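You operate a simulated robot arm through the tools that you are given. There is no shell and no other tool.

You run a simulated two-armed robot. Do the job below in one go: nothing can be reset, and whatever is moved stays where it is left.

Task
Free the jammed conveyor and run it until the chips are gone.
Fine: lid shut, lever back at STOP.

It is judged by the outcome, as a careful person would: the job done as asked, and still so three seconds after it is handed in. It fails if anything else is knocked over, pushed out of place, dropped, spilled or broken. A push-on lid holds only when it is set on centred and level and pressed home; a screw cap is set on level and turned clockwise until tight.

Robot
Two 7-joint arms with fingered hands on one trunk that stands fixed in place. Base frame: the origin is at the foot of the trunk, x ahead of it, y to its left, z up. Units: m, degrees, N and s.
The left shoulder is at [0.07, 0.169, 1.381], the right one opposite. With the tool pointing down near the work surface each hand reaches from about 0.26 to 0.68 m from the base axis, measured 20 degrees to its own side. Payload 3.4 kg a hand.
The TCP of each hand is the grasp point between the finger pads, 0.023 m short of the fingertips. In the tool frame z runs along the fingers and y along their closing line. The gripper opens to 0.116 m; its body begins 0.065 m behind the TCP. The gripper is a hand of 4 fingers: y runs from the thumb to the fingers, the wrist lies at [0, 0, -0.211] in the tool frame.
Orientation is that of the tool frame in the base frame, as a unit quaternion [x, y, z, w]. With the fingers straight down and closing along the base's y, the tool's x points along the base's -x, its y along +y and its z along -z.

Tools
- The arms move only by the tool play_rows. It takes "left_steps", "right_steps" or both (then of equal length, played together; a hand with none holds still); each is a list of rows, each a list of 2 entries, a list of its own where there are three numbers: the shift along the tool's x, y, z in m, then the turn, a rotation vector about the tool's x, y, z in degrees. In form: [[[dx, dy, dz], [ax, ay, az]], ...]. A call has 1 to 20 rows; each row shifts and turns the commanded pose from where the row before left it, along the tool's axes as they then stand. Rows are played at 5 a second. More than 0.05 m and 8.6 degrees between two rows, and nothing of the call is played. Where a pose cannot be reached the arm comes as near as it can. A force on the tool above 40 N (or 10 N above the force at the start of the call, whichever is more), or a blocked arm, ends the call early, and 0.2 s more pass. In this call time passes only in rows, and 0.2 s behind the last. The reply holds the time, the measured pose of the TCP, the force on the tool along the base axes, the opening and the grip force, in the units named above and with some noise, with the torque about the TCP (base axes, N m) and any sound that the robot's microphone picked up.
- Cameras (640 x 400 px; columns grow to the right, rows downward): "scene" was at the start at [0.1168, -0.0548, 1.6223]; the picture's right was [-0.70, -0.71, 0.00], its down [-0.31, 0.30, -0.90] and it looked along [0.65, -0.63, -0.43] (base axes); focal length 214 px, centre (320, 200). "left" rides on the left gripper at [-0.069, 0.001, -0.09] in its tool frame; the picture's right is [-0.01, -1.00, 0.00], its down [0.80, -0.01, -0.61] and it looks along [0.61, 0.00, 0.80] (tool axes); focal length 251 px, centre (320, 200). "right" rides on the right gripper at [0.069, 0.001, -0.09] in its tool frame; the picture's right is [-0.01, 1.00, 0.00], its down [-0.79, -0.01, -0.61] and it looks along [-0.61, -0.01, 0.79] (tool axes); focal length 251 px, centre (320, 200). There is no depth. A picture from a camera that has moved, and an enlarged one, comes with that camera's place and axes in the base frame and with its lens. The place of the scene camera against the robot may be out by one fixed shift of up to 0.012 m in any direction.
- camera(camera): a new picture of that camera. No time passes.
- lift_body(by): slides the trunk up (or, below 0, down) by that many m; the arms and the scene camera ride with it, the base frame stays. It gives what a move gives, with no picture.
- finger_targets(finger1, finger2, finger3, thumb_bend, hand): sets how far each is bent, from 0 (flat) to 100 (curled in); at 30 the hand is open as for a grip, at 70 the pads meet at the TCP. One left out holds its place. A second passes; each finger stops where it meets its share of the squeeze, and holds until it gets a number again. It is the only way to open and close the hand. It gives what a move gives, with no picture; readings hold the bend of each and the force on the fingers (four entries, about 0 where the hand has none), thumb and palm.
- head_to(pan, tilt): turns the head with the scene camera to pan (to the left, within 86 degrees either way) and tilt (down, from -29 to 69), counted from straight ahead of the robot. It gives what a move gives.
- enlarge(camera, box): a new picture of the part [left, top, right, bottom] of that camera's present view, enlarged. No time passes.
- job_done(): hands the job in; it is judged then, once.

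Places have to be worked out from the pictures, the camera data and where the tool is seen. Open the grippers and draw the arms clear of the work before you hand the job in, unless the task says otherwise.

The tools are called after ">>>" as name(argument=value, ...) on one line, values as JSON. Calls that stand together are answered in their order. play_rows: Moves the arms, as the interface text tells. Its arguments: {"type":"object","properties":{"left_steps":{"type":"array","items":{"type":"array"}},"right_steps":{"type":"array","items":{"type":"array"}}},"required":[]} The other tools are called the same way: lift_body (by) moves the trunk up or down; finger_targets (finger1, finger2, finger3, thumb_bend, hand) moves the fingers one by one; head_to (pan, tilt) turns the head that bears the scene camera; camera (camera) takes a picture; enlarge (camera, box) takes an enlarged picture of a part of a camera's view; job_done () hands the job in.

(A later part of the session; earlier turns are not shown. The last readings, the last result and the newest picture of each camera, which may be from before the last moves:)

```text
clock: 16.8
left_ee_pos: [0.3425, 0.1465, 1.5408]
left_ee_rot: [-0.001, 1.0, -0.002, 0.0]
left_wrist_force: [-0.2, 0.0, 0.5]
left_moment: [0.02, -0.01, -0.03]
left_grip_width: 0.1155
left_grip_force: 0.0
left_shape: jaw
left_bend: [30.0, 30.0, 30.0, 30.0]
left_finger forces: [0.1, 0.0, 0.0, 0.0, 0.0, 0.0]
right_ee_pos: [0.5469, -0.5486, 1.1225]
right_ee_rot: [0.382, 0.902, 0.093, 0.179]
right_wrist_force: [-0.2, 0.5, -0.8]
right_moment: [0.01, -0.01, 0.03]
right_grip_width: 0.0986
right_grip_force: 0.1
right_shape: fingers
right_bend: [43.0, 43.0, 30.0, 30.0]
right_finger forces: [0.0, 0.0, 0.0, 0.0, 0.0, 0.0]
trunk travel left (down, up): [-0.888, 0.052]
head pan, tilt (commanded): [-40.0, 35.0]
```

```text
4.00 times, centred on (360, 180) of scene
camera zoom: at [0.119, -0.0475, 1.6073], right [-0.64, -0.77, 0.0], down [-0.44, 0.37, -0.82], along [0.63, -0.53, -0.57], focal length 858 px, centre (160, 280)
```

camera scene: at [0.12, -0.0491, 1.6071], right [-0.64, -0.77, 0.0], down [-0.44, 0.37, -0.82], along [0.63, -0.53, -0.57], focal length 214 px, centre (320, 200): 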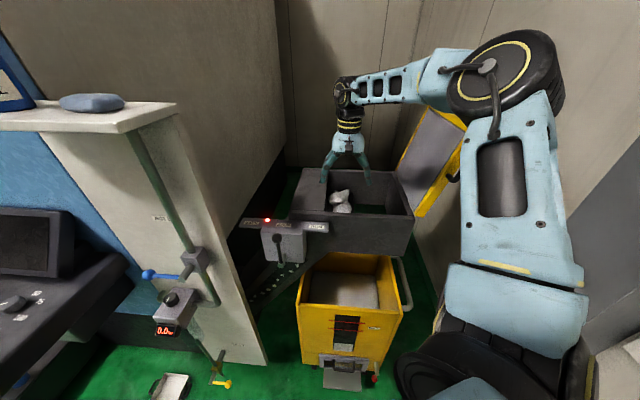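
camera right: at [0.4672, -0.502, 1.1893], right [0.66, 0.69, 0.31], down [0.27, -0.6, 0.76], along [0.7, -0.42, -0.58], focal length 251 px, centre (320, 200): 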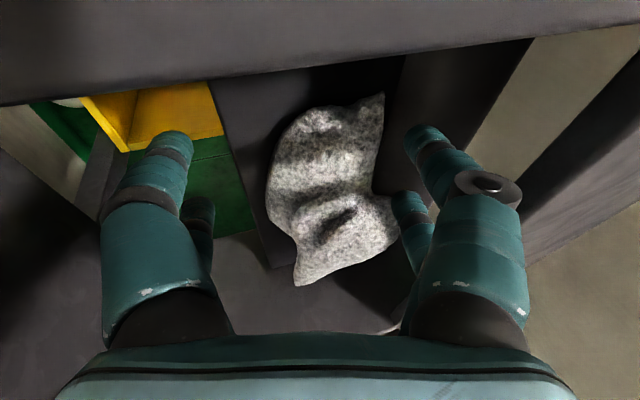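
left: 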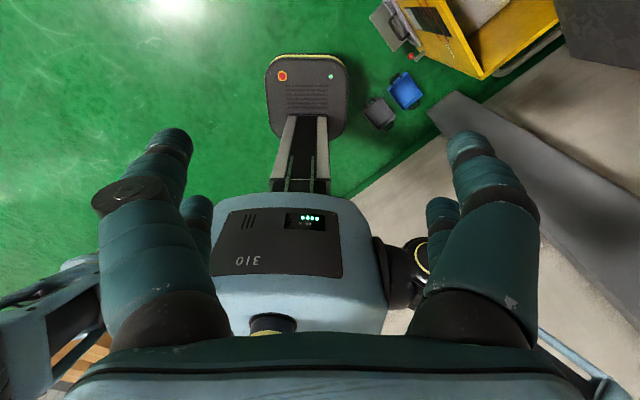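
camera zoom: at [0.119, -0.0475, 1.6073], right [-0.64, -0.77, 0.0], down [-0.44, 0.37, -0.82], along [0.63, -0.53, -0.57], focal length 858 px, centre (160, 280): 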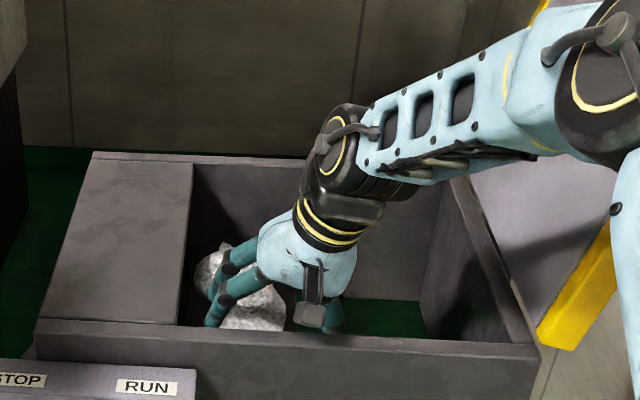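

The fingers have about 2 cm clearance to the cover end face and should pass just beside the lump's edge. I open the thumb side slightly, shift 8 mm toward the machine and descend the remaining 5 cm slowly.

>>> finger_targets(hand="right", finger3=26, thumb_bend=26)

>>> play_rows(right_steps=[[[0, 0.008, 0], [0, 0, 0]], [[0, 0, 0.01], [0, 0, 0]], [[0, 0, 0.01], [0, 0, 0]], [[0, 0, 0.01], [0, 0, 0]], [[0, 0, 0.01], [0, 0, 0]], [[0, 0, 0.008], [0, 0, 0]]])

>>> camera(camera="right")

```text
clock: 17.8
left_ee_pos: [0.3425, 0.1466, 1.5397]
left_ee_rot: [-0.001, 1.0, -0.001, 0.0]
left_wrist_force: [-0.2, -0.4, -0.6]
left_moment: [0.01, 0.02, 0.01]
left_grip_width: 0.1161
left_grip_force: 0.0
left_shape: jaw
left_bend: [30.0, 30.0, 30.0, 30.0]
left_finger forces: [0.0, 0.0, 0.0, 0.0, 0.1, 0.0]
right_ee_pos: [0.5464, -0.5483, 1.1238]
right_ee_rot: [0.38, 0.903, 0.093, 0.179]
right_wrist_force: [0.1, -0.2, 0.3]
right_moment: [-0.06, 0.0, -0.04]
right_grip_width: 0.1022
right_grip_force: 0.1
right_shape: fingers
right_bend: [43.0, 43.0, 26.0, 26.0]
right_finger forces: [0.0, 0.0, 0.0, 0.1, 0.0, 0.0]
trunk travel left (down, up): [-0.888, 0.052]
head pan, tilt (commanded): [-40.0, 35.0]
```

```text
clock: 19.0
left_ee_pos: [0.3345, 0.1494, 1.5429]
left_ee_rot: [0.0, 1.0, -0.002, 0.002]
left_wrist_force: [-0.1, -0.7, 0.6]
left_moment: [0.0, -0.02, -0.01]
left_grip_width: 0.1159
left_grip_force: 0.0
left_shape: jaw
left_bend: [30.0, 30.0, 30.0, 30.0]
left_finger forces: [0.0, 0.1, 0.1, 0.0, 0.0, 0.1]
right_ee_pos: [0.5637, -0.5425, 1.1006]
right_ee_rot: [0.381, 0.9, 0.094, 0.19]
right_wrist_force: [-10.4, -3.6, 20.2]
right_moment: [1.27, 1.17, 0.86]
right_grip_width: 0.1021
right_grip_force: 0.1
right_shape: fingers
right_bend: [43.0, 43.0, 26.0, 26.0]
right_finger forces: [0.0, 0.1, 0.1, 0.1, 0.0, 0.0]
trunk travel left (down, up): [-0.888, 0.052]
head pan, tilt (commanded): [-40.0, 35.0]
stopped in row 6 (right hand): the force on the tool passed its limit at 56 N (the readings are from after the stop); the commanded pose is now the measured one
```

```text
taken
camera right: at [0.4843, -0.4951, 1.1646], right [0.66, 0.69, 0.32], down [0.25, -0.59, 0.76], along [0.71, -0.42, -0.56], focal length 251 px, centre (320, 200)
```

right: 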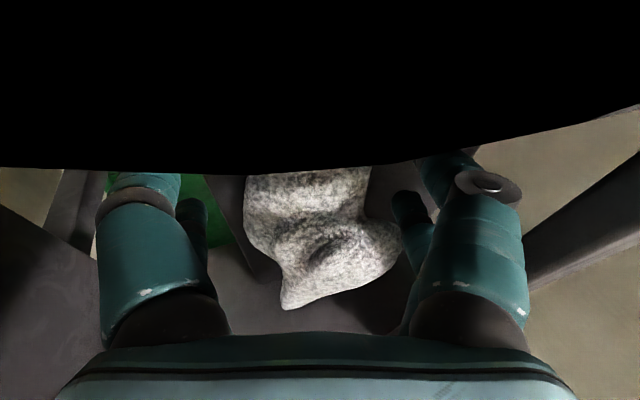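

The view has gone dark at the top: the wrist camera box has come down on the near wall (stopped at a modest force; nothing moved). I back out along the tool axis, undo the tilts and rise clear; then I will turn the hand half round so the camera faces the far side.

>>> play_rows(right_steps=[[[0, 0, -0.03], [0, 0, 0]], [[0, 0, -0.03], [0, 0, 0]], [[0, 0, -0.03], [0, 0, 0]], [[0, 0, -0.02], [6, 0, 0]], [[0, 0, -0.02], [0, 7.5, 0]], [[0, 0, -0.02], [0, 7.5, 0]], [[0, 0, -0.02], [6, 0, 0]], [[0, 0, -0.02], [6, 0, 0]], [[0.03, 0, -0.02], [0, 0, 0]], [[0.03, 0, -0.02], [0, 0, 0]], [[0.03, 0, -0.02], [0, 0, 0]]])

>>> finger_targets(hand="right", finger1=30, finger2=30, finger3=30, thumb_bend=30)

>>> camera(camera="right")

>>> camera(camera="scene")

```text
clock: 21.4
left_ee_pos: [0.3411, 0.1484, 1.5408]
left_ee_rot: [-0.001, 1.0, -0.002, 0.001]
left_wrist_force: [-0.1, -0.5, 0.0]
left_moment: [0.01, -0.01, -0.03]
left_grip_width: 0.1157
left_grip_force: 0.0
left_shape: jaw
left_bend: [30.0, 30.0, 30.0, 30.0]
left_finger forces: [0.0, 0.0, 0.0, 0.0, 0.0, 0.1]
right_ee_pos: [0.4421, -0.4848, 1.3349]
right_ee_rot: [0.384, 0.923, -0.001, 0.008]
right_wrist_force: [-0.1, 0.4, 0.4]
right_moment: [-0.01, -0.01, 0.02]
right_grip_width: 0.1023
right_grip_force: 0.0
right_shape: fingers
right_bend: [43.0, 43.0, 26.0, 26.0]
right_finger forces: [0.0, 0.0, 0.0, 0.0, 0.1, 0.1]
trunk travel left (down, up): [-0.888, 0.052]
head pan, tilt (commanded): [-40.0, 35.0]
```

```text
clock: 22.4
left_ee_pos: [0.3418, 0.1469, 1.539]
left_ee_rot: [0.0, 1.0, -0.001, 0.0]
left_wrist_force: [0.1, 0.0, -0.2]
left_moment: [0.02, -0.03, 0.0]
left_grip_width: 0.1161
left_grip_force: 0.1
left_shape: jaw
left_bend: [30.0, 30.0, 30.0, 30.0]
left_finger forces: [0.0, 0.0, 0.1, 0.0, 0.1, 0.0]
right_ee_pos: [0.4444, -0.4869, 1.333]
right_ee_rot: [0.383, 0.924, 0.001, 0.006]
right_wrist_force: [0.2, 0.1, -0.6]
right_moment: [0.02, 0.0, 0.0]
right_grip_width: 0.1168
right_grip_force: 0.1
right_shape: fingers
right_bend: [30.0, 30.0, 30.0, 30.0]
right_finger forces: [0.0, 0.1, 0.1, 0.0, 0.1, 0.0]
trunk travel left (down, up): [-0.888, 0.052]
head pan, tilt (commanded): [-40.0, 35.0]
```

```text
taken
camera right: at [0.395, -0.4383, 1.4224], right [0.72, 0.7, 0.01], down [0.55, -0.57, 0.62], along [0.43, -0.44, -0.79], focal length 251 px, centre (320, 200)
```

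right: 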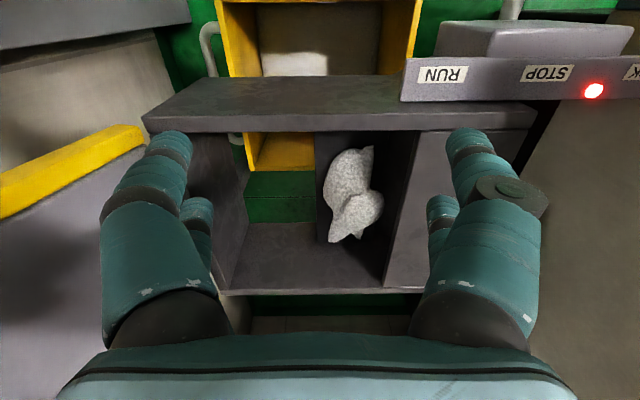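

```text
taken
camera scene: at [0.119, -0.0475, 1.6073], right [-0.64, -0.77, 0.0], down [-0.44, 0.37, -0.82], along [0.63, -0.53, -0.57], focal length 214 px, centre (320, 200)
```

scene: 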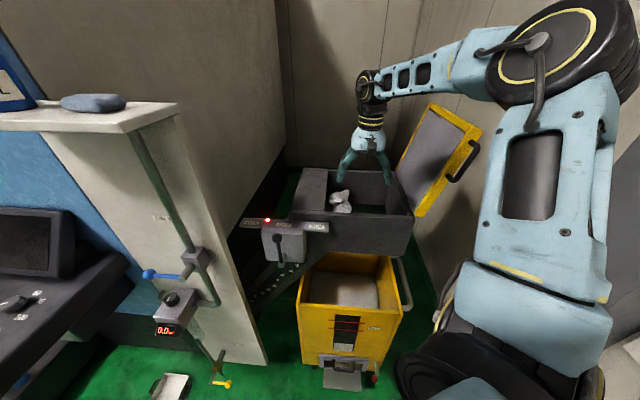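

All clear again and nothing has shifted. I turn the hand about its own axis by -160° to test whether the wrist can bring the camera to the far side.

>>> play_rows(right_steps=[[[0, 0, 0], [0, 0, -8]], [[0, 0, 0], [0, 0, -8]], [[0, 0, 0], [0, 0, -8]], [[0, 0, 0], [0, 0, -8]], [[0, 0, 0], [0, 0, -8]], [[0, 0, 0], [0, 0, -8]], [[0, 0, 0], [0, 0, -8]], [[0, 0, 0], [0, 0, -8]], [[0, 0, 0], [0, 0, -8]], [[0, 0, 0], [0, 0, -8]], [[0, 0, 0], [0, 0, -8]], [[0, 0, 0], [0, 0, -8]], [[0, 0, 0], [0, 0, -8]], [[0, 0, 0], [0, 0, -8]], [[0, 0, 0], [0, 0, -8]], [[0, 0, 0], [0, 0, -8]], [[0, 0, 0], [0, 0, -8]], [[0, 0, 0], [0, 0, -8]], [[0, 0, 0], [0, 0, -8]], [[0, 0, 0], [0, 0, -8]]])

>>> camera(camera="scene")

>>> camera(camera="right")

```text
clock: 26.6
left_ee_pos: [0.341, 0.1468, 1.5399]
left_ee_rot: [-0.001, 1.0, 0.0, -0.001]
left_wrist_force: [0.1, 0.3, -0.9]
left_moment: [-0.04, 0.01, 0.03]
left_grip_width: 0.1159
left_grip_force: 0.0
left_shape: jaw
left_bend: [30.0, 30.0, 30.0, 30.0]
left_finger forces: [0.0, 0.1, 0.0, 0.0, 0.1, 0.0]
right_ee_pos: [0.445, -0.4868, 1.3334]
right_ee_rot: [0.843, -0.537, 0.006, -0.001]
right_wrist_force: [-0.8, -0.2, -0.1]
right_moment: [0.01, -0.01, 0.0]
right_grip_width: 0.117
right_grip_force: 0.1
right_shape: fingers
right_bend: [30.0, 30.0, 30.0, 30.0]
right_finger forces: [0.1, 0.0, 0.0, 0.1, 0.1, 0.0]
trunk travel left (down, up): [-0.888, 0.052]
head pan, tilt (commanded): [-40.0, 35.0]
```

```text
taken
camera scene: at [0.1187, -0.0471, 1.6073], right [-0.64, -0.77, 0.0], down [-0.44, 0.37, -0.82], along [0.63, -0.53, -0.57], focal length 214 px, centre (320, 200)
```

scene: 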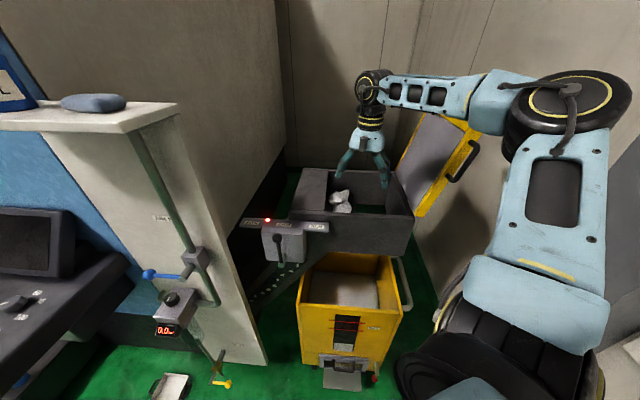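

```text
taken
camera right: at [0.4723, -0.5489, 1.4236], right [-0.91, -0.41, -0.01], down [-0.34, 0.73, 0.6], along [-0.24, 0.55, -0.8], focal length 251 px, centre (320, 200)
```

right: 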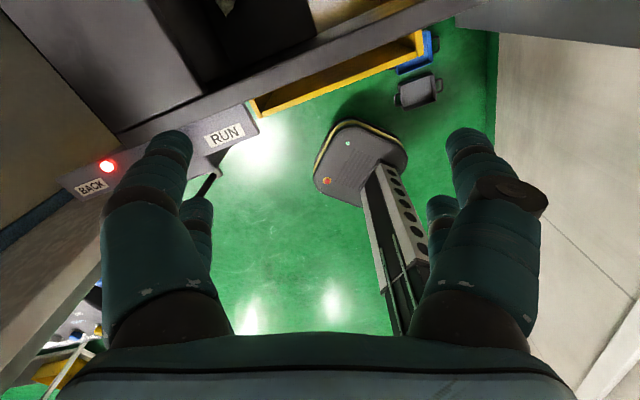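

The wrist can do it. I finish the yaw to -135°, and lean the hand 15° toward the machine and 15° away from the robot.

>>> play_rows(right_steps=[[[0, 0, 0], [0, 0, -7]], [[0, 0, 0], [0, 0, -7]], [[0, 0, 0], [0, 0, -6]], [[0, 0, 0], [7.5, 0, 0]], [[0, 0, 0], [7.5, 0, 0]], [[0, 0, 0], [0, 7.5, 0]], [[0, 0, 0], [0, 7.5, 0]]])

>>> camera(camera="right")

>>> finger_targets(hand="right", finger3=42, thumb_bend=42, finger1=28, finger2=28)

```text
clock: 28.2
left_ee_pos: [0.3414, 0.1496, 1.5397]
left_ee_rot: [-0.001, 1.0, 0.0, 0.001]
left_wrist_force: [0.3, 0.2, 0.2]
left_moment: [-0.01, -0.02, 0.02]
left_grip_width: 0.116
left_grip_force: 0.0
left_shape: jaw
left_bend: [30.0, 30.0, 30.0, 30.0]
left_finger forces: [0.0, 0.0, 0.0, 0.1, 0.1, 0.1]
right_ee_pos: [0.4442, -0.4862, 1.3338]
right_ee_rot: [0.9, -0.392, 0.176, -0.07]
right_wrist_force: [0.4, -0.4, -0.1]
right_moment: [0.01, 0.0, 0.04]
right_grip_width: 0.117
right_grip_force: 0.1
right_shape: fingers
right_bend: [30.0, 30.0, 30.0, 30.0]
right_finger forces: [0.1, 0.0, 0.0, 0.0, 0.0, 0.0]
trunk travel left (down, up): [-0.888, 0.052]
head pan, tilt (commanded): [-40.0, 35.0]
```

```text
taken
camera right: at [0.453, -0.535, 1.4351], right [-0.69, -0.68, -0.27], down [-0.72, 0.59, 0.36], along [-0.08, 0.44, -0.9], focal length 251 px, centre (320, 200)
```

right: 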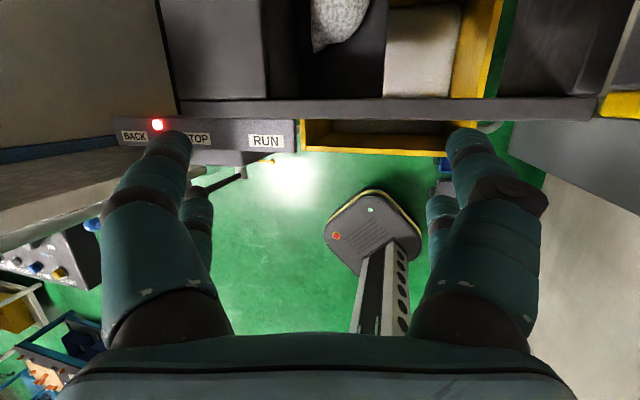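

```text
clock: 29.2
left_ee_pos: [0.3423, 0.1465, 1.5414]
left_ee_rot: [-0.001, 1.0, -0.001, -0.001]
left_wrist_force: [0.2, -0.2, 0.2]
left_moment: [0.02, -0.02, 0.01]
left_grip_width: 0.1158
left_grip_force: 0.0
left_shape: jaw
left_bend: [30.0, 30.0, 30.0, 30.0]
left_finger forces: [0.1, 0.0, 0.0, 0.1, 0.1, 0.0]
right_ee_pos: [0.4457, -0.4872, 1.332]
right_ee_rot: [0.9, -0.393, 0.175, -0.07]
right_wrist_force: [0.6, 0.2, 0.4]
right_moment: [0.01, 0.01, 0.01]
right_grip_width: 0.1013
right_grip_force: 0.0
right_shape: fingers
right_bend: [28.0, 28.0, 42.0, 42.0]
right_finger forces: [0.1, 0.0, 0.1, 0.0, 0.1, 0.0]
trunk travel left (down, up): [-0.888, 0.052]
head pan, tilt (commanded): [-40.0, 35.0]
```

Hand orientation is as wanted with the camera on the far side. I move over the opening and down to a start point 12 cm back along the tool axis from the grasp point.

>>> play_rows(right_steps=[[[0.0209, 0.0005, 0.0192], [0, 0, 0]], [[0.0209, 0.0005, 0.0192], [0, 0, 0]], [[0.0209, 0.0005, 0.0192], [0, 0, 0]], [[0.0209, 0.0005, 0.0192], [0, 0, 0]], [[-0.0081, 0.0082, 0.029], [0, 0, 0]], [[-0.0081, 0.0082, 0.029], [0, 0, 0]], [[-0.0081, 0.0082, 0.029], [0, 0, 0]]])

>>> camera(camera="right")

>>> enlarge(camera="scene", box=[290, 110, 430, 230])

```text
clock: 30.8
left_ee_pos: [0.343, 0.1456, 1.5386]
left_ee_rot: [-0.001, 1.0, 0.0, 0.0]
left_wrist_force: [0.2, -0.3, -0.9]
left_moment: [0.0, 0.02, -0.03]
left_grip_width: 0.1159
left_grip_force: 0.1
left_shape: jaw
left_bend: [30.0, 30.0, 30.0, 30.0]
left_finger forces: [0.1, 0.0, 0.0, 0.0, 0.1, 0.1]
right_ee_pos: [0.5259, -0.5514, 1.1882]
right_ee_rot: [0.9, -0.392, 0.176, -0.07]
right_wrist_force: [0.8, -0.9, 0.2]
right_moment: [-0.02, 0.02, 0.02]
right_grip_width: 0.1013
right_grip_force: 0.1
right_shape: fingers
right_bend: [28.0, 28.0, 42.0, 42.0]
right_finger forces: [0.0, 0.0, 0.0, 0.0, 0.0, 0.0]
trunk travel left (down, up): [-0.888, 0.052]
head pan, tilt (commanded): [-40.0, 35.0]
```

```text
taken
camera right: at [0.5352, -0.6009, 1.2898], right [-0.69, -0.68, -0.27], down [-0.72, 0.59, 0.36], along [-0.08, 0.44, -0.89], focal length 251 px, centre (320, 200)
```

right: 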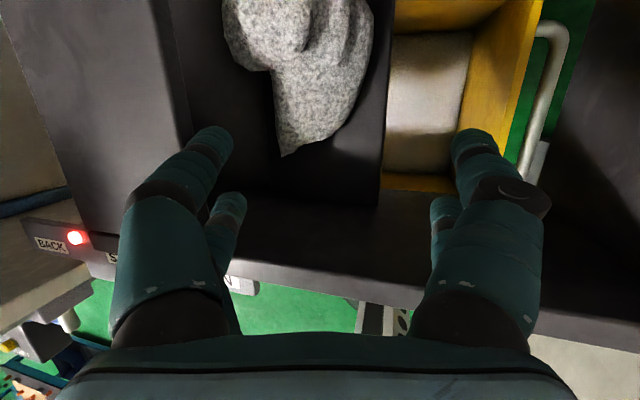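

```text
3.33 times, centred on (360, 170) of scene
camera zoom: at [0.1196, -0.0473, 1.6072], right [-0.64, -0.77, 0.0], down [-0.44, 0.37, -0.82], along [0.63, -0.53, -0.57], focal length 715 px, centre (187, 300)
```

zoom: 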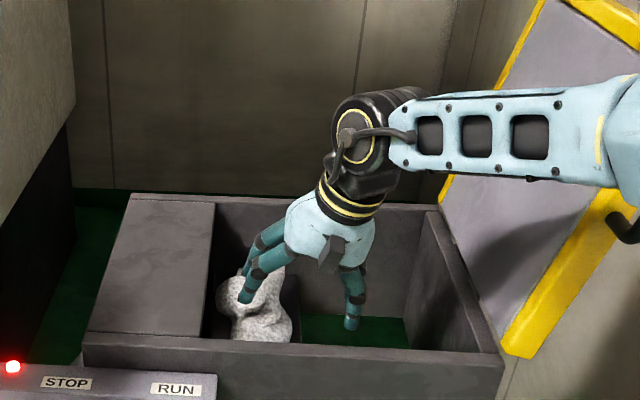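

The view shows the gap for the machine-side fingers and that I should come 1 cm nearer and 6 mm toward the machine to miss the bulge. I shift, open the other side a little, and descend half way.

>>> finger_targets(hand="right", finger1=24, finger2=24)

>>> play_rows(right_steps=[[[-0.01, -0.006, 0], [0, 0, 0]], [[0, 0, 0.015], [0, 0, 0]], [[0, 0, 0.015], [0, 0, 0]], [[0, 0, 0.015], [0, 0, 0]], [[0, 0, 0.015], [0, 0, 0]]])

>>> camera(camera="right")

>>> enlarge(camera="scene", box=[290, 130, 430, 230])

```text
clock: 31.8
left_ee_pos: [0.342, 0.1465, 1.5397]
left_ee_rot: [-0.001, 1.0, -0.001, 0.0]
left_wrist_force: [0.2, -0.6, 0.5]
left_moment: [-0.02, -0.02, -0.02]
left_grip_width: 0.116
left_grip_force: 0.0
left_shape: jaw
left_bend: [30.0, 30.0, 30.0, 30.0]
left_finger forces: [0.1, 0.1, 0.0, 0.1, 0.0, 0.1]
right_ee_pos: [0.5249, -0.5515, 1.1896]
right_ee_rot: [0.9, -0.392, 0.175, -0.07]
right_wrist_force: [-0.3, 0.8, 0.2]
right_moment: [-0.05, -0.01, 0.02]
right_grip_width: 0.105
right_grip_force: 0.0
right_shape: fingers
right_bend: [24.0, 24.0, 42.0, 42.0]
right_finger forces: [0.1, 0.0, 0.0, 0.0, 0.0, 0.0]
trunk travel left (down, up): [-0.888, 0.052]
head pan, tilt (commanded): [-40.0, 35.0]
```

```text
clock: 33.0
left_ee_pos: [0.3425, 0.1461, 1.5403]
left_ee_rot: [-0.001, 1.0, -0.001, 0.001]
left_wrist_force: [-0.2, -0.4, -0.7]
left_moment: [-0.01, -0.03, 0.01]
left_grip_width: 0.1163
left_grip_force: 0.1
left_shape: jaw
left_bend: [30.0, 30.0, 30.0, 30.0]
left_finger forces: [0.1, 0.1, 0.0, 0.1, 0.0, 0.0]
right_ee_pos: [0.5453, -0.5396, 1.1313]
right_ee_rot: [0.9, -0.392, 0.175, -0.07]
right_wrist_force: [-0.1, 1.1, -0.1]
right_moment: [-0.02, -0.01, -0.01]
right_grip_width: 0.1052
right_grip_force: 0.0
right_shape: fingers
right_bend: [24.0, 24.0, 42.0, 42.0]
right_finger forces: [0.0, 0.0, 0.0, 0.0, 0.0, 0.0]
trunk travel left (down, up): [-0.888, 0.052]
head pan, tilt (commanded): [-40.0, 35.0]
```

```text
taken
camera right: at [0.5547, -0.5892, 1.2333], right [-0.69, -0.68, -0.27], down [-0.72, 0.59, 0.36], along [-0.08, 0.44, -0.9], focal length 251 px, centre (320, 200)
```

right: 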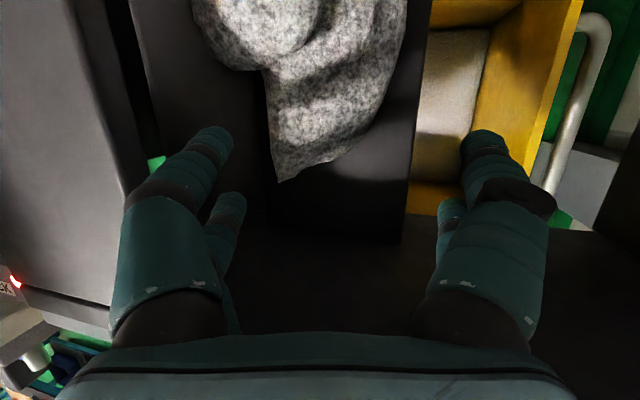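

```text
4.00 times, centred on (360, 180) of scene
camera zoom: at [0.1194, -0.0469, 1.6073], right [-0.64, -0.77, 0.0], down [-0.44, 0.37, -0.82], along [0.63, -0.53, -0.57], focal length 858 px, centre (160, 280)
```

zoom: 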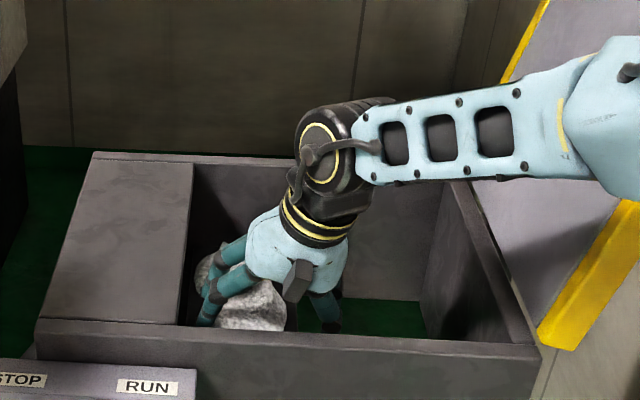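

Half way down, clearances look right: about 2.7 cm to the cover edge, the near machine-side finger just grazing the lump's edge. I shift 5 mm more toward the machine and descend 5.5 cm slowly.

>>> play_rows(right_steps=[[[0, -0.005, 0], [0, 0, 0]], [[0, 0, 0.011], [0, 0, 0]], [[0, 0, 0.011], [0, 0, 0]], [[0, 0, 0.011], [0, 0, 0]], [[0, 0, 0.011], [0, 0, 0]], [[0, 0, 0.011], [0, 0, 0]]])

>>> camera(camera="right")

```text
clock: 34.4
left_ee_pos: [0.3412, 0.1467, 1.54]
left_ee_rot: [-0.001, 1.0, -0.001, 0.001]
left_wrist_force: [-0.1, -0.6, 0.4]
left_moment: [0.01, -0.01, -0.01]
left_grip_width: 0.116
left_grip_force: 0.1
left_shape: jaw
left_bend: [30.0, 30.0, 30.0, 30.0]
left_finger forces: [0.0, 0.0, 0.1, 0.0, 0.0, 0.0]
right_ee_pos: [0.5681, -0.5371, 1.0836]
right_ee_rot: [0.9, -0.392, 0.175, -0.071]
right_wrist_force: [-2.5, -0.9, 1.2]
right_moment: [-0.08, 0.12, 0.0]
right_grip_width: 0.1051
right_grip_force: 0.5
right_shape: fingers
right_bend: [24.0, 21.0, 42.0, 42.0]
right_finger forces: [0.1, 1.9, 0.0, 0.0, 0.0, 0.1]
trunk travel left (down, up): [-0.888, 0.052]
head pan, tilt (commanded): [-40.0, 35.0]
```

```text
taken
camera right: at [0.5772, -0.5869, 1.1841], right [-0.69, -0.68, -0.27], down [-0.72, 0.59, 0.36], along [-0.08, 0.44, -0.89], focal length 251 px, centre (320, 200)
```

right: 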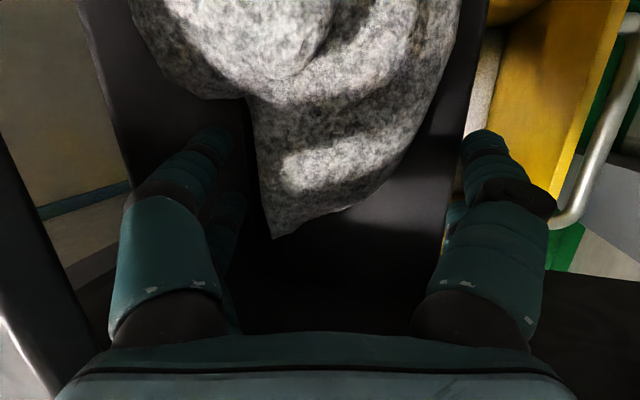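

Fingers are down on both sides of the lump; finger2 just brushes the plate edge. I rise 5 mm and close all digits.

>>> play_rows(right_steps=[[[0, 0, -0.005], [0, 0, 0]]])

>>> finger_targets(hand="right", finger1=55, finger2=55, finger3=60, thumb_bend=60)

>>> camera(camera="right")

```text
clock: 34.8
left_ee_pos: [0.3423, 0.1465, 1.5403]
left_ee_rot: [0.0, 1.0, -0.001, 0.0]
left_wrist_force: [0.2, -0.4, 0.3]
left_moment: [0.04, -0.03, -0.02]
left_grip_width: 0.1158
left_grip_force: 0.1
left_shape: jaw
left_bend: [30.0, 30.0, 30.0, 30.0]
left_finger forces: [0.0, 0.1, 0.0, 0.1, 0.1, 0.0]
right_ee_pos: [0.5656, -0.5377, 1.0865]
right_ee_rot: [0.9, -0.392, 0.175, -0.07]
right_wrist_force: [-0.6, -0.9, -1.1]
right_moment: [-0.02, -0.01, 0.03]
right_grip_width: 0.1053
right_grip_force: 0.6
right_shape: fingers
right_bend: [24.0, 21.0, 42.0, 42.0]
right_finger forces: [0.0, 0.9, 0.1, 0.1, 0.1, 0.0]
trunk travel left (down, up): [-0.888, 0.052]
head pan, tilt (commanded): [-40.0, 35.0]
```

```text
clock: 35.8
left_ee_pos: [0.3383, 0.1448, 1.5406]
left_ee_rot: [-0.001, 1.0, 0.0, 0.001]
left_wrist_force: [0.7, -0.6, 0.8]
left_moment: [0.01, 0.0, 0.0]
left_grip_width: 0.116
left_grip_force: 0.1
left_shape: jaw
left_bend: [30.0, 30.0, 30.0, 30.0]
left_finger forces: [0.1, 0.0, 0.0, 0.1, 0.1, 0.1]
right_ee_pos: [0.5657, -0.5377, 1.0859]
right_ee_rot: [0.9, -0.392, 0.175, -0.072]
right_wrist_force: [-4.6, -5.1, 0.8]
right_moment: [-0.19, 0.2, 0.09]
right_grip_width: 0.0367
right_grip_force: 3.2
right_shape: fingers
right_bend: [55.0, 24.0, 60.0, 60.0]
right_finger forces: [0.1, 6.7, 0.0, 0.0, 0.0, 0.0]
trunk travel left (down, up): [-0.888, 0.052]
head pan, tilt (commanded): [-40.0, 35.0]
```

```text
taken
camera right: at [0.5744, -0.588, 1.1884], right [-0.69, -0.68, -0.27], down [-0.72, 0.59, 0.36], along [-0.08, 0.44, -0.89], focal length 251 px, centre (320, 200)
```

right: 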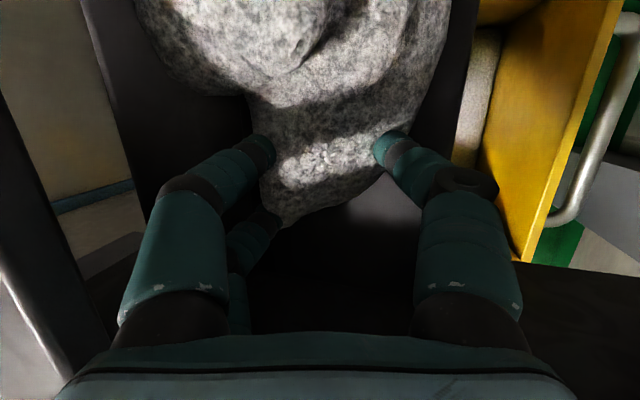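

Finger2 is caught outside the plate edge and the other pads closed above the low, tapered near end without gripping. I open again, rise 5 cm, reduce the sideways lean to 8°, and will go in about 2.5 cm further along the lump and lower.

>>> finger_targets(hand="right", finger1=26, finger2=22, finger3=42, thumb_bend=42)

>>> play_rows(right_steps=[[[0, 0, -0.012], [0, 0, 0]], [[0, 0, -0.013], [0, 0, 0]], [[0, 0, -0.013], [0, 0, 0]], [[0, 0, -0.012], [0, 0, 0]], [[0, 0, 0], [-7, 0, 0]]])

>>> finger_targets(hand="right", finger1=32, finger2=32, finger3=42, thumb_bend=42)

>>> camera(camera="right")

```text
clock: 36.8
left_ee_pos: [0.3413, 0.1473, 1.54]
left_ee_rot: [-0.001, 1.0, -0.001, 0.0]
left_wrist_force: [-0.8, 0.6, -0.4]
left_moment: [-0.01, 0.02, 0.0]
left_grip_width: 0.116
left_grip_force: 0.0
left_shape: jaw
left_bend: [30.0, 30.0, 30.0, 30.0]
left_finger forces: [0.0, 0.0, 0.0, 0.0, 0.1, 0.0]
right_ee_pos: [0.5671, -0.5369, 1.0872]
right_ee_rot: [0.9, -0.393, 0.175, -0.071]
right_wrist_force: [-0.9, -0.2, 0.4]
right_moment: [-0.02, 0.02, -0.01]
right_grip_width: 0.103
right_grip_force: 0.1
right_shape: fingers
right_bend: [26.0, 21.0, 42.0, 42.0]
right_finger forces: [0.0, 0.7, 0.0, 0.0, 0.0, 0.1]
trunk travel left (down, up): [-0.888, 0.052]
head pan, tilt (commanded): [-40.0, 35.0]
```

```text
clock: 38.0
left_ee_pos: [0.3426, 0.1488, 1.5407]
left_ee_rot: [-0.001, 1.0, -0.002, 0.0]
left_wrist_force: [-0.3, 0.6, 0.5]
left_moment: [-0.02, 0.01, -0.01]
left_grip_width: 0.1161
left_grip_force: 0.1
left_shape: jaw
left_bend: [30.0, 30.0, 30.0, 30.0]
left_finger forces: [0.0, 0.0, 0.0, 0.0, 0.1, 0.1]
right_ee_pos: [0.5492, -0.5347, 1.1339]
right_ee_rot: [0.903, -0.402, 0.151, -0.014]
right_wrist_force: [0.6, -0.7, 0.3]
right_moment: [-0.02, -0.01, 0.0]
right_grip_width: 0.1031
right_grip_force: 0.1
right_shape: fingers
right_bend: [26.0, 22.0, 42.0, 42.0]
right_finger forces: [0.1, 0.0, 0.0, 0.1, 0.0, 0.0]
trunk travel left (down, up): [-0.888, 0.052]
head pan, tilt (commanded): [-40.0, 35.0]
```

```text
clock: 39.0
left_ee_pos: [0.341, 0.1471, 1.5405]
left_ee_rot: [-0.002, 1.0, -0.001, 0.001]
left_wrist_force: [-0.1, 0.4, 0.1]
left_moment: [0.02, 0.0, -0.01]
left_grip_width: 0.1161
left_grip_force: 0.0
left_shape: jaw
left_bend: [30.0, 30.0, 30.0, 30.0]
left_finger forces: [0.1, 0.1, 0.0, 0.0, 0.0, 0.1]
right_ee_pos: [0.5474, -0.5362, 1.1347]
right_ee_rot: [0.903, -0.402, 0.151, -0.016]
right_wrist_force: [-0.6, -0.4, 0.8]
right_moment: [-0.03, -0.04, -0.05]
right_grip_width: 0.097
right_grip_force: 0.1
right_shape: fingers
right_bend: [32.0, 32.0, 42.0, 42.0]
right_finger forces: [0.0, 0.0, 0.0, 0.1, 0.0, 0.0]
trunk travel left (down, up): [-0.888, 0.052]
head pan, tilt (commanded): [-40.0, 35.0]
```

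```text
taken
camera right: at [0.5647, -0.5786, 1.2377], right [-0.73, -0.67, -0.15], down [-0.67, 0.64, 0.37], along [-0.15, 0.37, -0.92], focal length 251 px, centre (320, 200)
```

right: 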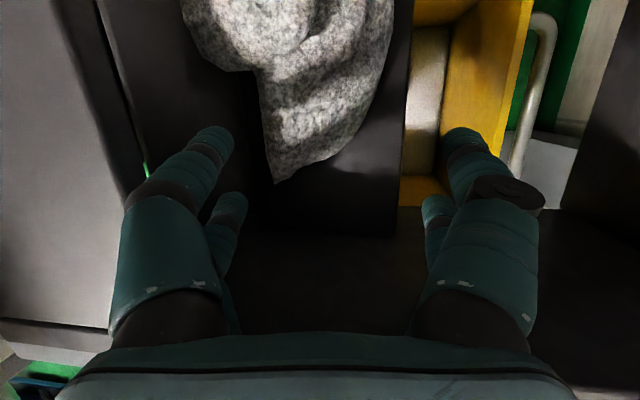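

With the view I place the fingers to pass just below the bulge and left of the lump's edge. I shift slightly toward the machine and descend about 7 cm along the tool axis.

>>> play_rows(right_steps=[[[0.005, -0.005, 0], [0, 0, 0]], [[0, 0, 0.014], [0, 0, 0]], [[0, 0, 0.014], [0, 0, 0]], [[0, 0, 0.014], [0, 0, 0]], [[0, 0, 0.014], [0, 0, 0]], [[0, 0, 0.011], [0, 0, 0]]])

>>> camera(camera="right")

```text
clock: 40.4
left_ee_pos: [0.3409, 0.1518, 1.5425]
left_ee_rot: [-0.001, 1.0, -0.002, 0.001]
left_wrist_force: [0.2, 0.3, -0.6]
left_moment: [0.04, -0.01, 0.03]
left_grip_width: 0.1158
left_grip_force: 0.0
left_shape: jaw
left_bend: [30.0, 30.0, 30.0, 30.0]
left_finger forces: [0.1, 0.1, 0.0, 0.0, 0.0, 0.0]
right_ee_pos: [0.572, -0.5385, 1.0833]
right_ee_rot: [0.903, -0.4, 0.155, -0.015]
right_wrist_force: [1.0, 2.0, 21.9]
right_moment: [-0.67, 1.19, -0.07]
right_grip_width: 0.0968
right_grip_force: 10.7
right_shape: fingers
right_bend: [32.0, 32.0, 42.0, 42.0]
right_finger forces: [0.1, 21.9, 0.0, 0.0, 0.0, 0.0]
right hand out of reach, approached as far as the arm can: row 6
trunk travel left (down, up): [-0.888, 0.052]
head pan, tilt (commanded): [-40.0, 35.0]
```

```text
taken
camera right: at [0.5879, -0.5801, 1.1876], right [-0.73, -0.67, -0.15], down [-0.67, 0.64, 0.37], along [-0.15, 0.37, -0.92], focal length 251 px, centre (320, 200)
```

right: 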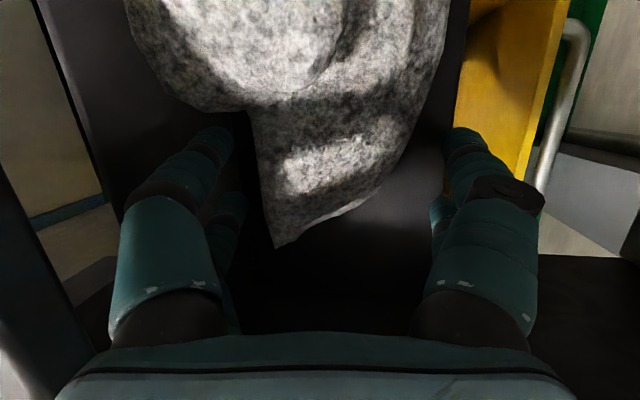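

Finger2 is standing on the plate (about z 1.045), so the plate is a little higher than thought and the lump's widest height is about 1.06. I back up, take out more lean, and place the hand higher over the spot so that I can descend vertically by lowering the trunk.

>>> play_rows(right_steps=[[[0, 0, -0.02], [0, 0, 0]], [[0, 0, -0.02], [0, 0, 0]], [[0, 0, -0.02], [0, 0, 0]], [[0, 0, 0], [-4, 0, 0]], [[0.0178, 0.0013, -0.0109], [0, 0, 0]], [[0.0178, 0.0013, -0.0109], [0, 0, 0]]])

>>> camera(camera="right")

>>> enlarge(camera="scene", box=[290, 110, 430, 230])

```text
clock: 41.8
left_ee_pos: [0.34, 0.1469, 1.5401]
left_ee_rot: [-0.001, 1.0, -0.001, 0.001]
left_wrist_force: [0.5, 0.7, -0.2]
left_moment: [-0.02, 0.02, 0.02]
left_grip_width: 0.1161
left_grip_force: 0.0
left_shape: jaw
left_bend: [30.0, 30.0, 30.0, 30.0]
left_finger forces: [0.0, 0.1, 0.0, 0.0, 0.1, 0.0]
right_ee_pos: [0.5672, -0.5606, 1.1681]
right_ee_rot: [0.903, -0.407, 0.137, 0.016]
right_wrist_force: [0.4, 0.8, -1.3]
right_moment: [-0.01, 0.0, 0.02]
right_grip_width: 0.0971
right_grip_force: 0.0
right_shape: fingers
right_bend: [32.0, 32.0, 42.0, 42.0]
right_finger forces: [0.1, 0.0, 0.0, 0.1, 0.0, 0.0]
trunk travel left (down, up): [-0.888, 0.052]
head pan, tilt (commanded): [-40.0, 35.0]
```

```text
taken
camera right: at [0.5893, -0.5994, 1.272], right [-0.75, -0.66, -0.08], down [-0.64, 0.67, 0.38], along [-0.19, 0.34, -0.92], focal length 251 px, centre (320, 200)
```

right: 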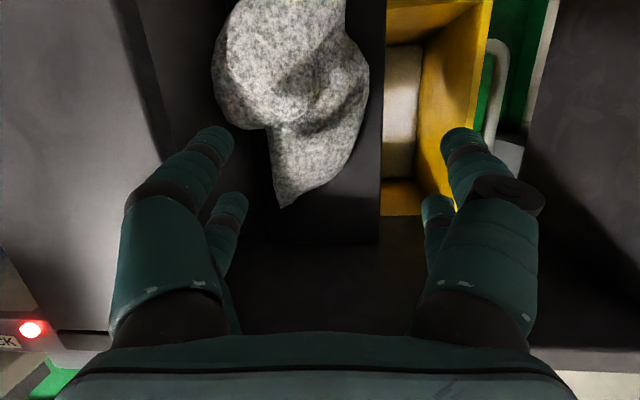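

```text
3.33 times, centred on (360, 170) of scene
camera zoom: at [0.1177, -0.0475, 1.6074], right [-0.64, -0.77, 0.0], down [-0.44, 0.37, -0.82], along [0.63, -0.53, -0.57], focal length 715 px, centre (187, 300)
```

zoom: 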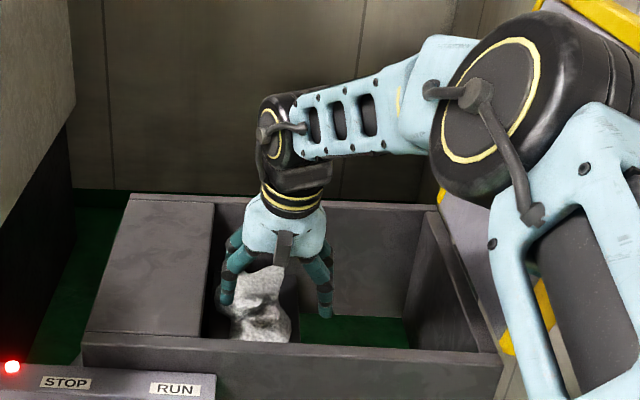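

From here a vertical descent would land on the bulge, so I shift 12 mm nearer and 16 mm toward the machine (cover clearance about 1.4 cm), then lower the trunk 5 cm and check.

>>> play_rows(right_steps=[[[-0.012, -0.016, 0], [0, 0, 0]]])

>>> lift_body(by=-0.05)

>>> camera(camera="right")

```text
clock: 42.2
left_ee_pos: [0.3426, 0.1482, 1.5385]
left_ee_rot: [0.0, 1.0, 0.0, 0.0]
left_wrist_force: [-0.2, -1.2, 0.3]
left_moment: [0.02, -0.01, -0.02]
left_grip_width: 0.1159
left_grip_force: 0.0
left_shape: jaw
left_bend: [30.0, 30.0, 30.0, 30.0]
left_finger forces: [0.0, 0.1, 0.1, 0.0, 0.1, 0.0]
right_ee_pos: [0.5731, -0.5407, 1.1649]
right_ee_rot: [0.903, -0.408, 0.137, 0.016]
right_wrist_force: [-0.9, -0.9, 0.5]
right_moment: [-0.06, 0.01, -0.01]
right_grip_width: 0.0969
right_grip_force: 0.3
right_shape: fingers
right_bend: [32.0, 32.0, 43.0, 42.0]
right_finger forces: [0.1, 0.0, 1.0, 0.1, 0.0, 0.1]
trunk travel left (down, up): [-0.888, 0.052]
head pan, tilt (commanded): [-40.0, 35.0]
```

```text
clock: 43.1
left_ee_pos: [0.3412, 0.1469, 1.4901]
left_ee_rot: [-0.001, 1.0, -0.001, 0.001]
left_wrist_force: [0.1, -0.2, -1.0]
left_moment: [-0.02, 0.01, 0.02]
left_grip_width: 0.1157
left_grip_force: 0.0
left_shape: jaw
left_bend: [30.0, 30.0, 30.0, 30.0]
left_finger forces: [0.1, 0.0, 0.0, 0.0, 0.0, 0.0]
right_ee_pos: [0.5723, -0.5411, 1.1155]
right_ee_rot: [0.903, -0.407, 0.137, 0.017]
right_wrist_force: [-0.1, 0.1, -0.2]
right_moment: [-0.01, 0.02, 0.02]
right_grip_width: 0.097
right_grip_force: 0.0
right_shape: fingers
right_bend: [32.0, 32.0, 42.0, 42.0]
right_finger forces: [0.0, 0.1, 0.1, 0.0, 0.0, 0.1]
trunk travel left (down, up): [-0.838, 0.102]
head pan, tilt (commanded): [-40.0, 35.0]
```

```text
taken
camera right: at [0.5944, -0.5795, 1.2198], right [-0.75, -0.66, -0.08], down [-0.64, 0.67, 0.38], along [-0.19, 0.34, -0.92], focal length 251 px, centre (320, 200)
```

right: 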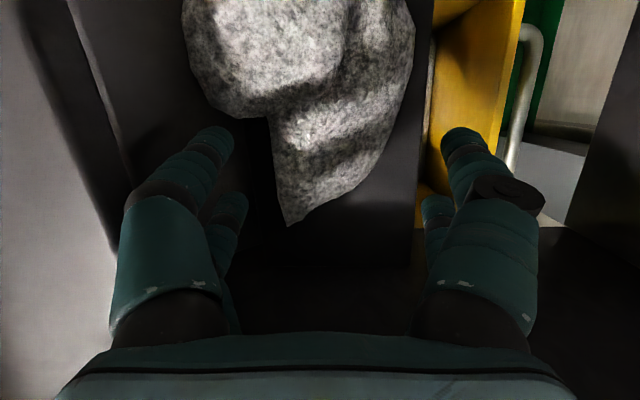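

Finger3 had only lightly brushed the cover and is now free. I pre-bend the discharge-side fingers a bit more so they land on the plate, nudge 5 mm nearer, and lower 3.5 cm more.

>>> finger_targets(hand="right", finger1=40, finger2=40)

>>> play_rows(right_steps=[[[-0.005, 0.002, 0], [0, 0, 0]]])

>>> lift_body(by=-0.035)

>>> camera(camera="right")

```text
clock: 44.1
left_ee_pos: [0.3428, 0.1473, 1.4905]
left_ee_rot: [-0.001, 1.0, -0.001, 0.0]
left_wrist_force: [-0.6, 0.3, -0.3]
left_moment: [0.01, 0.01, -0.01]
left_grip_width: 0.1159
left_grip_force: 0.0
left_shape: jaw
left_bend: [30.0, 30.0, 30.0, 30.0]
left_finger forces: [0.0, 0.0, 0.0, 0.1, 0.0, 0.0]
right_ee_pos: [0.5735, -0.5417, 1.1138]
right_ee_rot: [0.903, -0.407, 0.138, 0.016]
right_wrist_force: [0.3, 0.0, 0.0]
right_moment: [0.02, 0.03, 0.01]
right_grip_width: 0.0854
right_grip_force: 0.1
right_shape: fingers
right_bend: [40.0, 40.0, 42.0, 42.0]
right_finger forces: [0.0, 0.0, 0.1, 0.0, 0.1, 0.1]
trunk travel left (down, up): [-0.838, 0.102]
head pan, tilt (commanded): [-40.0, 35.0]
```

```text
clock: 44.5
left_ee_pos: [0.3419, 0.1472, 1.4911]
left_ee_rot: [-0.001, 1.0, -0.001, 0.0]
left_wrist_force: [-0.4, -0.9, 0.6]
left_moment: [0.0, 0.0, 0.01]
left_grip_width: 0.1159
left_grip_force: 0.1
left_shape: jaw
left_bend: [30.0, 30.0, 30.0, 30.0]
left_finger forces: [0.0, 0.0, 0.1, 0.1, 0.0, 0.0]
right_ee_pos: [0.5686, -0.5389, 1.1146]
right_ee_rot: [0.902, -0.408, 0.137, 0.017]
right_wrist_force: [-0.1, -0.8, -0.2]
right_moment: [0.01, -0.01, 0.01]
right_grip_width: 0.0853
right_grip_force: 0.0
right_shape: fingers
right_bend: [40.0, 40.0, 42.0, 42.0]
right_finger forces: [0.0, 0.0, 0.1, 0.0, 0.1, 0.1]
trunk travel left (down, up): [-0.838, 0.102]
head pan, tilt (commanded): [-40.0, 35.0]
```

```text
clock: 45.3
left_ee_pos: [0.3393, 0.1514, 1.4565]
left_ee_rot: [-0.001, 1.0, -0.002, 0.002]
left_wrist_force: [0.3, -0.1, 0.0]
left_moment: [0.01, 0.03, -0.01]
left_grip_width: 0.1158
left_grip_force: 0.0
left_shape: jaw
left_bend: [30.0, 30.0, 30.0, 30.0]
left_finger forces: [0.0, 0.0, 0.0, 0.1, 0.1, 0.1]
right_ee_pos: [0.5677, -0.535, 1.0844]
right_ee_rot: [0.902, -0.406, 0.142, 0.018]
right_wrist_force: [5.1, 2.0, 32.9]
right_moment: [-0.84, 1.6, 0.07]
right_grip_width: 0.0854
right_grip_force: 16.4
right_shape: fingers
right_bend: [40.0, 42.0, 42.0, 42.0]
right_finger forces: [0.1, 32.0, 0.1, 0.0, 0.1, 0.1]
trunk travel left (down, up): [-0.803, 0.137]
head pan, tilt (commanded): [-40.0, 35.0]
```

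```text
taken
camera right: at [0.5891, -0.5722, 1.1896], right [-0.74, -0.66, -0.09], down [-0.64, 0.67, 0.37], along [-0.19, 0.33, -0.93], focal length 251 px, centre (320, 200)
```

right: 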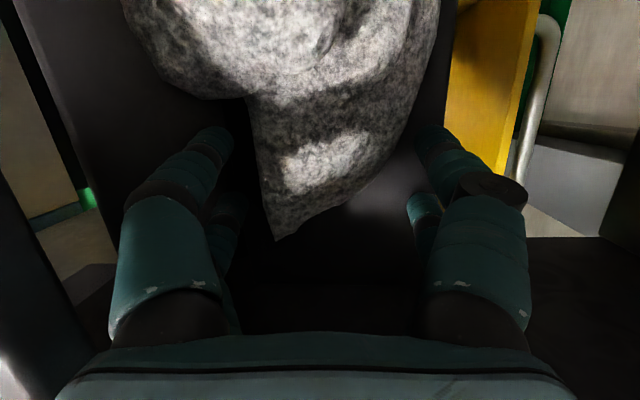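

Finger2 again stands on the plate, so the tips are as low as they can go here. I ease up 6 mm and try closing all the digits fully onto the lump.

>>> lift_body(by=0.006)

>>> finger_targets(hand="right", finger1=65, finger2=65, finger3=70, thumb_bend=70)

>>> camera(camera="right")

```text
clock: 45.9
left_ee_pos: [0.3394, 0.1503, 1.4613]
left_ee_rot: [-0.002, 1.0, -0.001, 0.002]
left_wrist_force: [-1.1, 0.0, -0.9]
left_moment: [-0.02, 0.03, 0.04]
left_grip_width: 0.116
left_grip_force: 0.1
left_shape: jaw
left_bend: [30.0, 30.0, 30.0, 30.0]
left_finger forces: [0.0, 0.1, 0.1, 0.0, 0.1, 0.0]
right_ee_pos: [0.5654, -0.5367, 1.0853]
right_ee_rot: [0.903, -0.408, 0.136, 0.017]
right_wrist_force: [-0.9, 3.3, 10.5]
right_moment: [-0.13, 0.49, -0.2]
right_grip_width: 0.0854
right_grip_force: 4.3
right_shape: fingers
right_bend: [40.0, 41.0, 42.0, 42.0]
right_finger forces: [0.1, 9.2, 0.1, 0.0, 0.0, 0.0]
trunk travel left (down, up): [-0.809, 0.131]
head pan, tilt (commanded): [-40.0, 35.0]
```

```text
clock: 46.9
left_ee_pos: [0.3431, 0.1461, 1.4629]
left_ee_rot: [-0.001, 1.0, -0.001, 0.0]
left_wrist_force: [0.8, 0.2, -0.6]
left_moment: [0.0, 0.02, -0.01]
left_grip_width: 0.1156
left_grip_force: 0.1
left_shape: jaw
left_bend: [30.0, 30.0, 30.0, 30.0]
left_finger forces: [0.0, 0.0, 0.0, 0.1, 0.1, 0.0]
right_ee_pos: [0.568, -0.5402, 1.0835]
right_ee_rot: [0.903, -0.407, 0.138, 0.016]
right_wrist_force: [0.3, 0.9, 0.3]
right_moment: [0.01, 0.01, -0.03]
right_grip_width: 0.009
right_grip_force: 0.0
right_shape: fingers
right_bend: [65.0, 65.0, 70.0, 70.0]
right_finger forces: [0.0, 0.0, 0.0, 0.0, 0.0, 0.0]
trunk travel left (down, up): [-0.809, 0.131]
head pan, tilt (commanded): [-40.0, 35.0]
```

```text
taken
camera right: at [0.5901, -0.5773, 1.1891], right [-0.75, -0.66, -0.08], down [-0.64, 0.67, 0.38], along [-0.19, 0.34, -0.92], focal length 251 px, centre (320, 200)
```

right: 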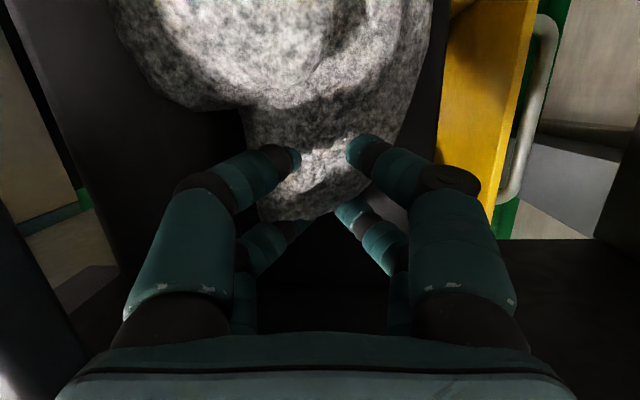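

The picture shows the fingers closed above the thin near part of the lump: the tips lift as they curl, and that part is only about 2.5 cm thick. I will instead use the machine-side digits at the plate to slide the lump toward the discharge, which also tells whether it is stuck; first I set the fingers for that.

>>> finger_targets(hand="right", finger1=90, finger2=90, finger3=43, thumb_bend=43)

>>> play_rows(right_steps=[[[0.0015, -0.0005, 0.006], [0, 0, 0]]])

>>> camera(camera="right")

```text
clock: 47.9
left_ee_pos: [0.3422, 0.1473, 1.4618]
left_ee_rot: [-0.001, 1.0, -0.002, 0.0]
left_wrist_force: [-0.5, 0.2, 0.3]
left_moment: [0.01, 0.02, -0.02]
left_grip_width: 0.1157
left_grip_force: 0.1
left_shape: jaw
left_bend: [30.0, 30.0, 30.0, 30.0]
left_finger forces: [0.0, 0.0, 0.1, 0.1, 0.1, 0.0]
right_ee_pos: [0.5691, -0.5387, 1.0843]
right_ee_rot: [0.903, -0.407, 0.137, 0.016]
right_wrist_force: [0.4, 0.8, 0.2]
right_moment: [-0.01, -0.01, -0.01]
right_grip_width: 0.0298
right_grip_force: 0.0
right_shape: fingers
right_bend: [90.0, 90.0, 43.0, 43.0]
right_finger forces: [0.0, 0.1, 0.0, 0.0, 0.0, 0.0]
trunk travel left (down, up): [-0.809, 0.131]
head pan, tilt (commanded): [-40.0, 35.0]
```

```text
clock: 48.3
left_ee_pos: [0.3429, 0.1472, 1.4625]
left_ee_rot: [0.0, 1.0, -0.001, 0.0]
left_wrist_force: [0.7, -0.4, -0.4]
left_moment: [-0.02, -0.02, 0.02]
left_grip_width: 0.1159
left_grip_force: 0.0
left_shape: jaw
left_bend: [30.0, 30.0, 30.0, 30.0]
left_finger forces: [0.1, 0.0, 0.0, 0.0, 0.0, 0.0]
right_ee_pos: [0.572, -0.5399, 1.0793]
right_ee_rot: [0.903, -0.407, 0.137, 0.016]
right_wrist_force: [0.0, 0.3, -0.3]
right_moment: [0.03, -0.01, 0.01]
right_grip_width: 0.0295
right_grip_force: 0.0
right_shape: fingers
right_bend: [90.0, 90.0, 43.0, 43.0]
right_finger forces: [0.0, 0.1, 0.0, 0.1, 0.0, 0.0]
trunk travel left (down, up): [-0.809, 0.131]
head pan, tilt (commanded): [-40.0, 35.0]
```

```text
taken
camera right: at [0.5933, -0.5787, 1.1837], right [-0.75, -0.66, -0.08], down [-0.64, 0.67, 0.38], along [-0.19, 0.34, -0.92], focal length 251 px, centre (320, 200)
```

right: 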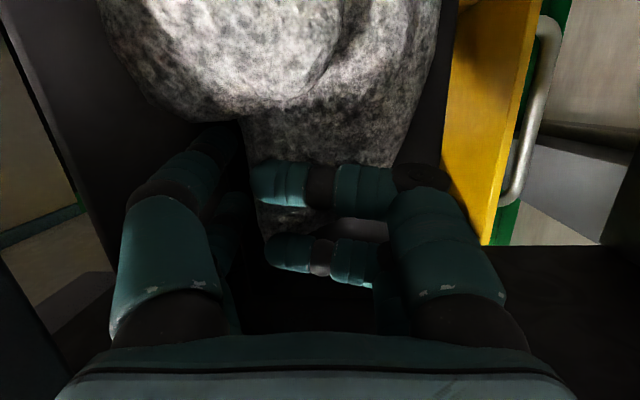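

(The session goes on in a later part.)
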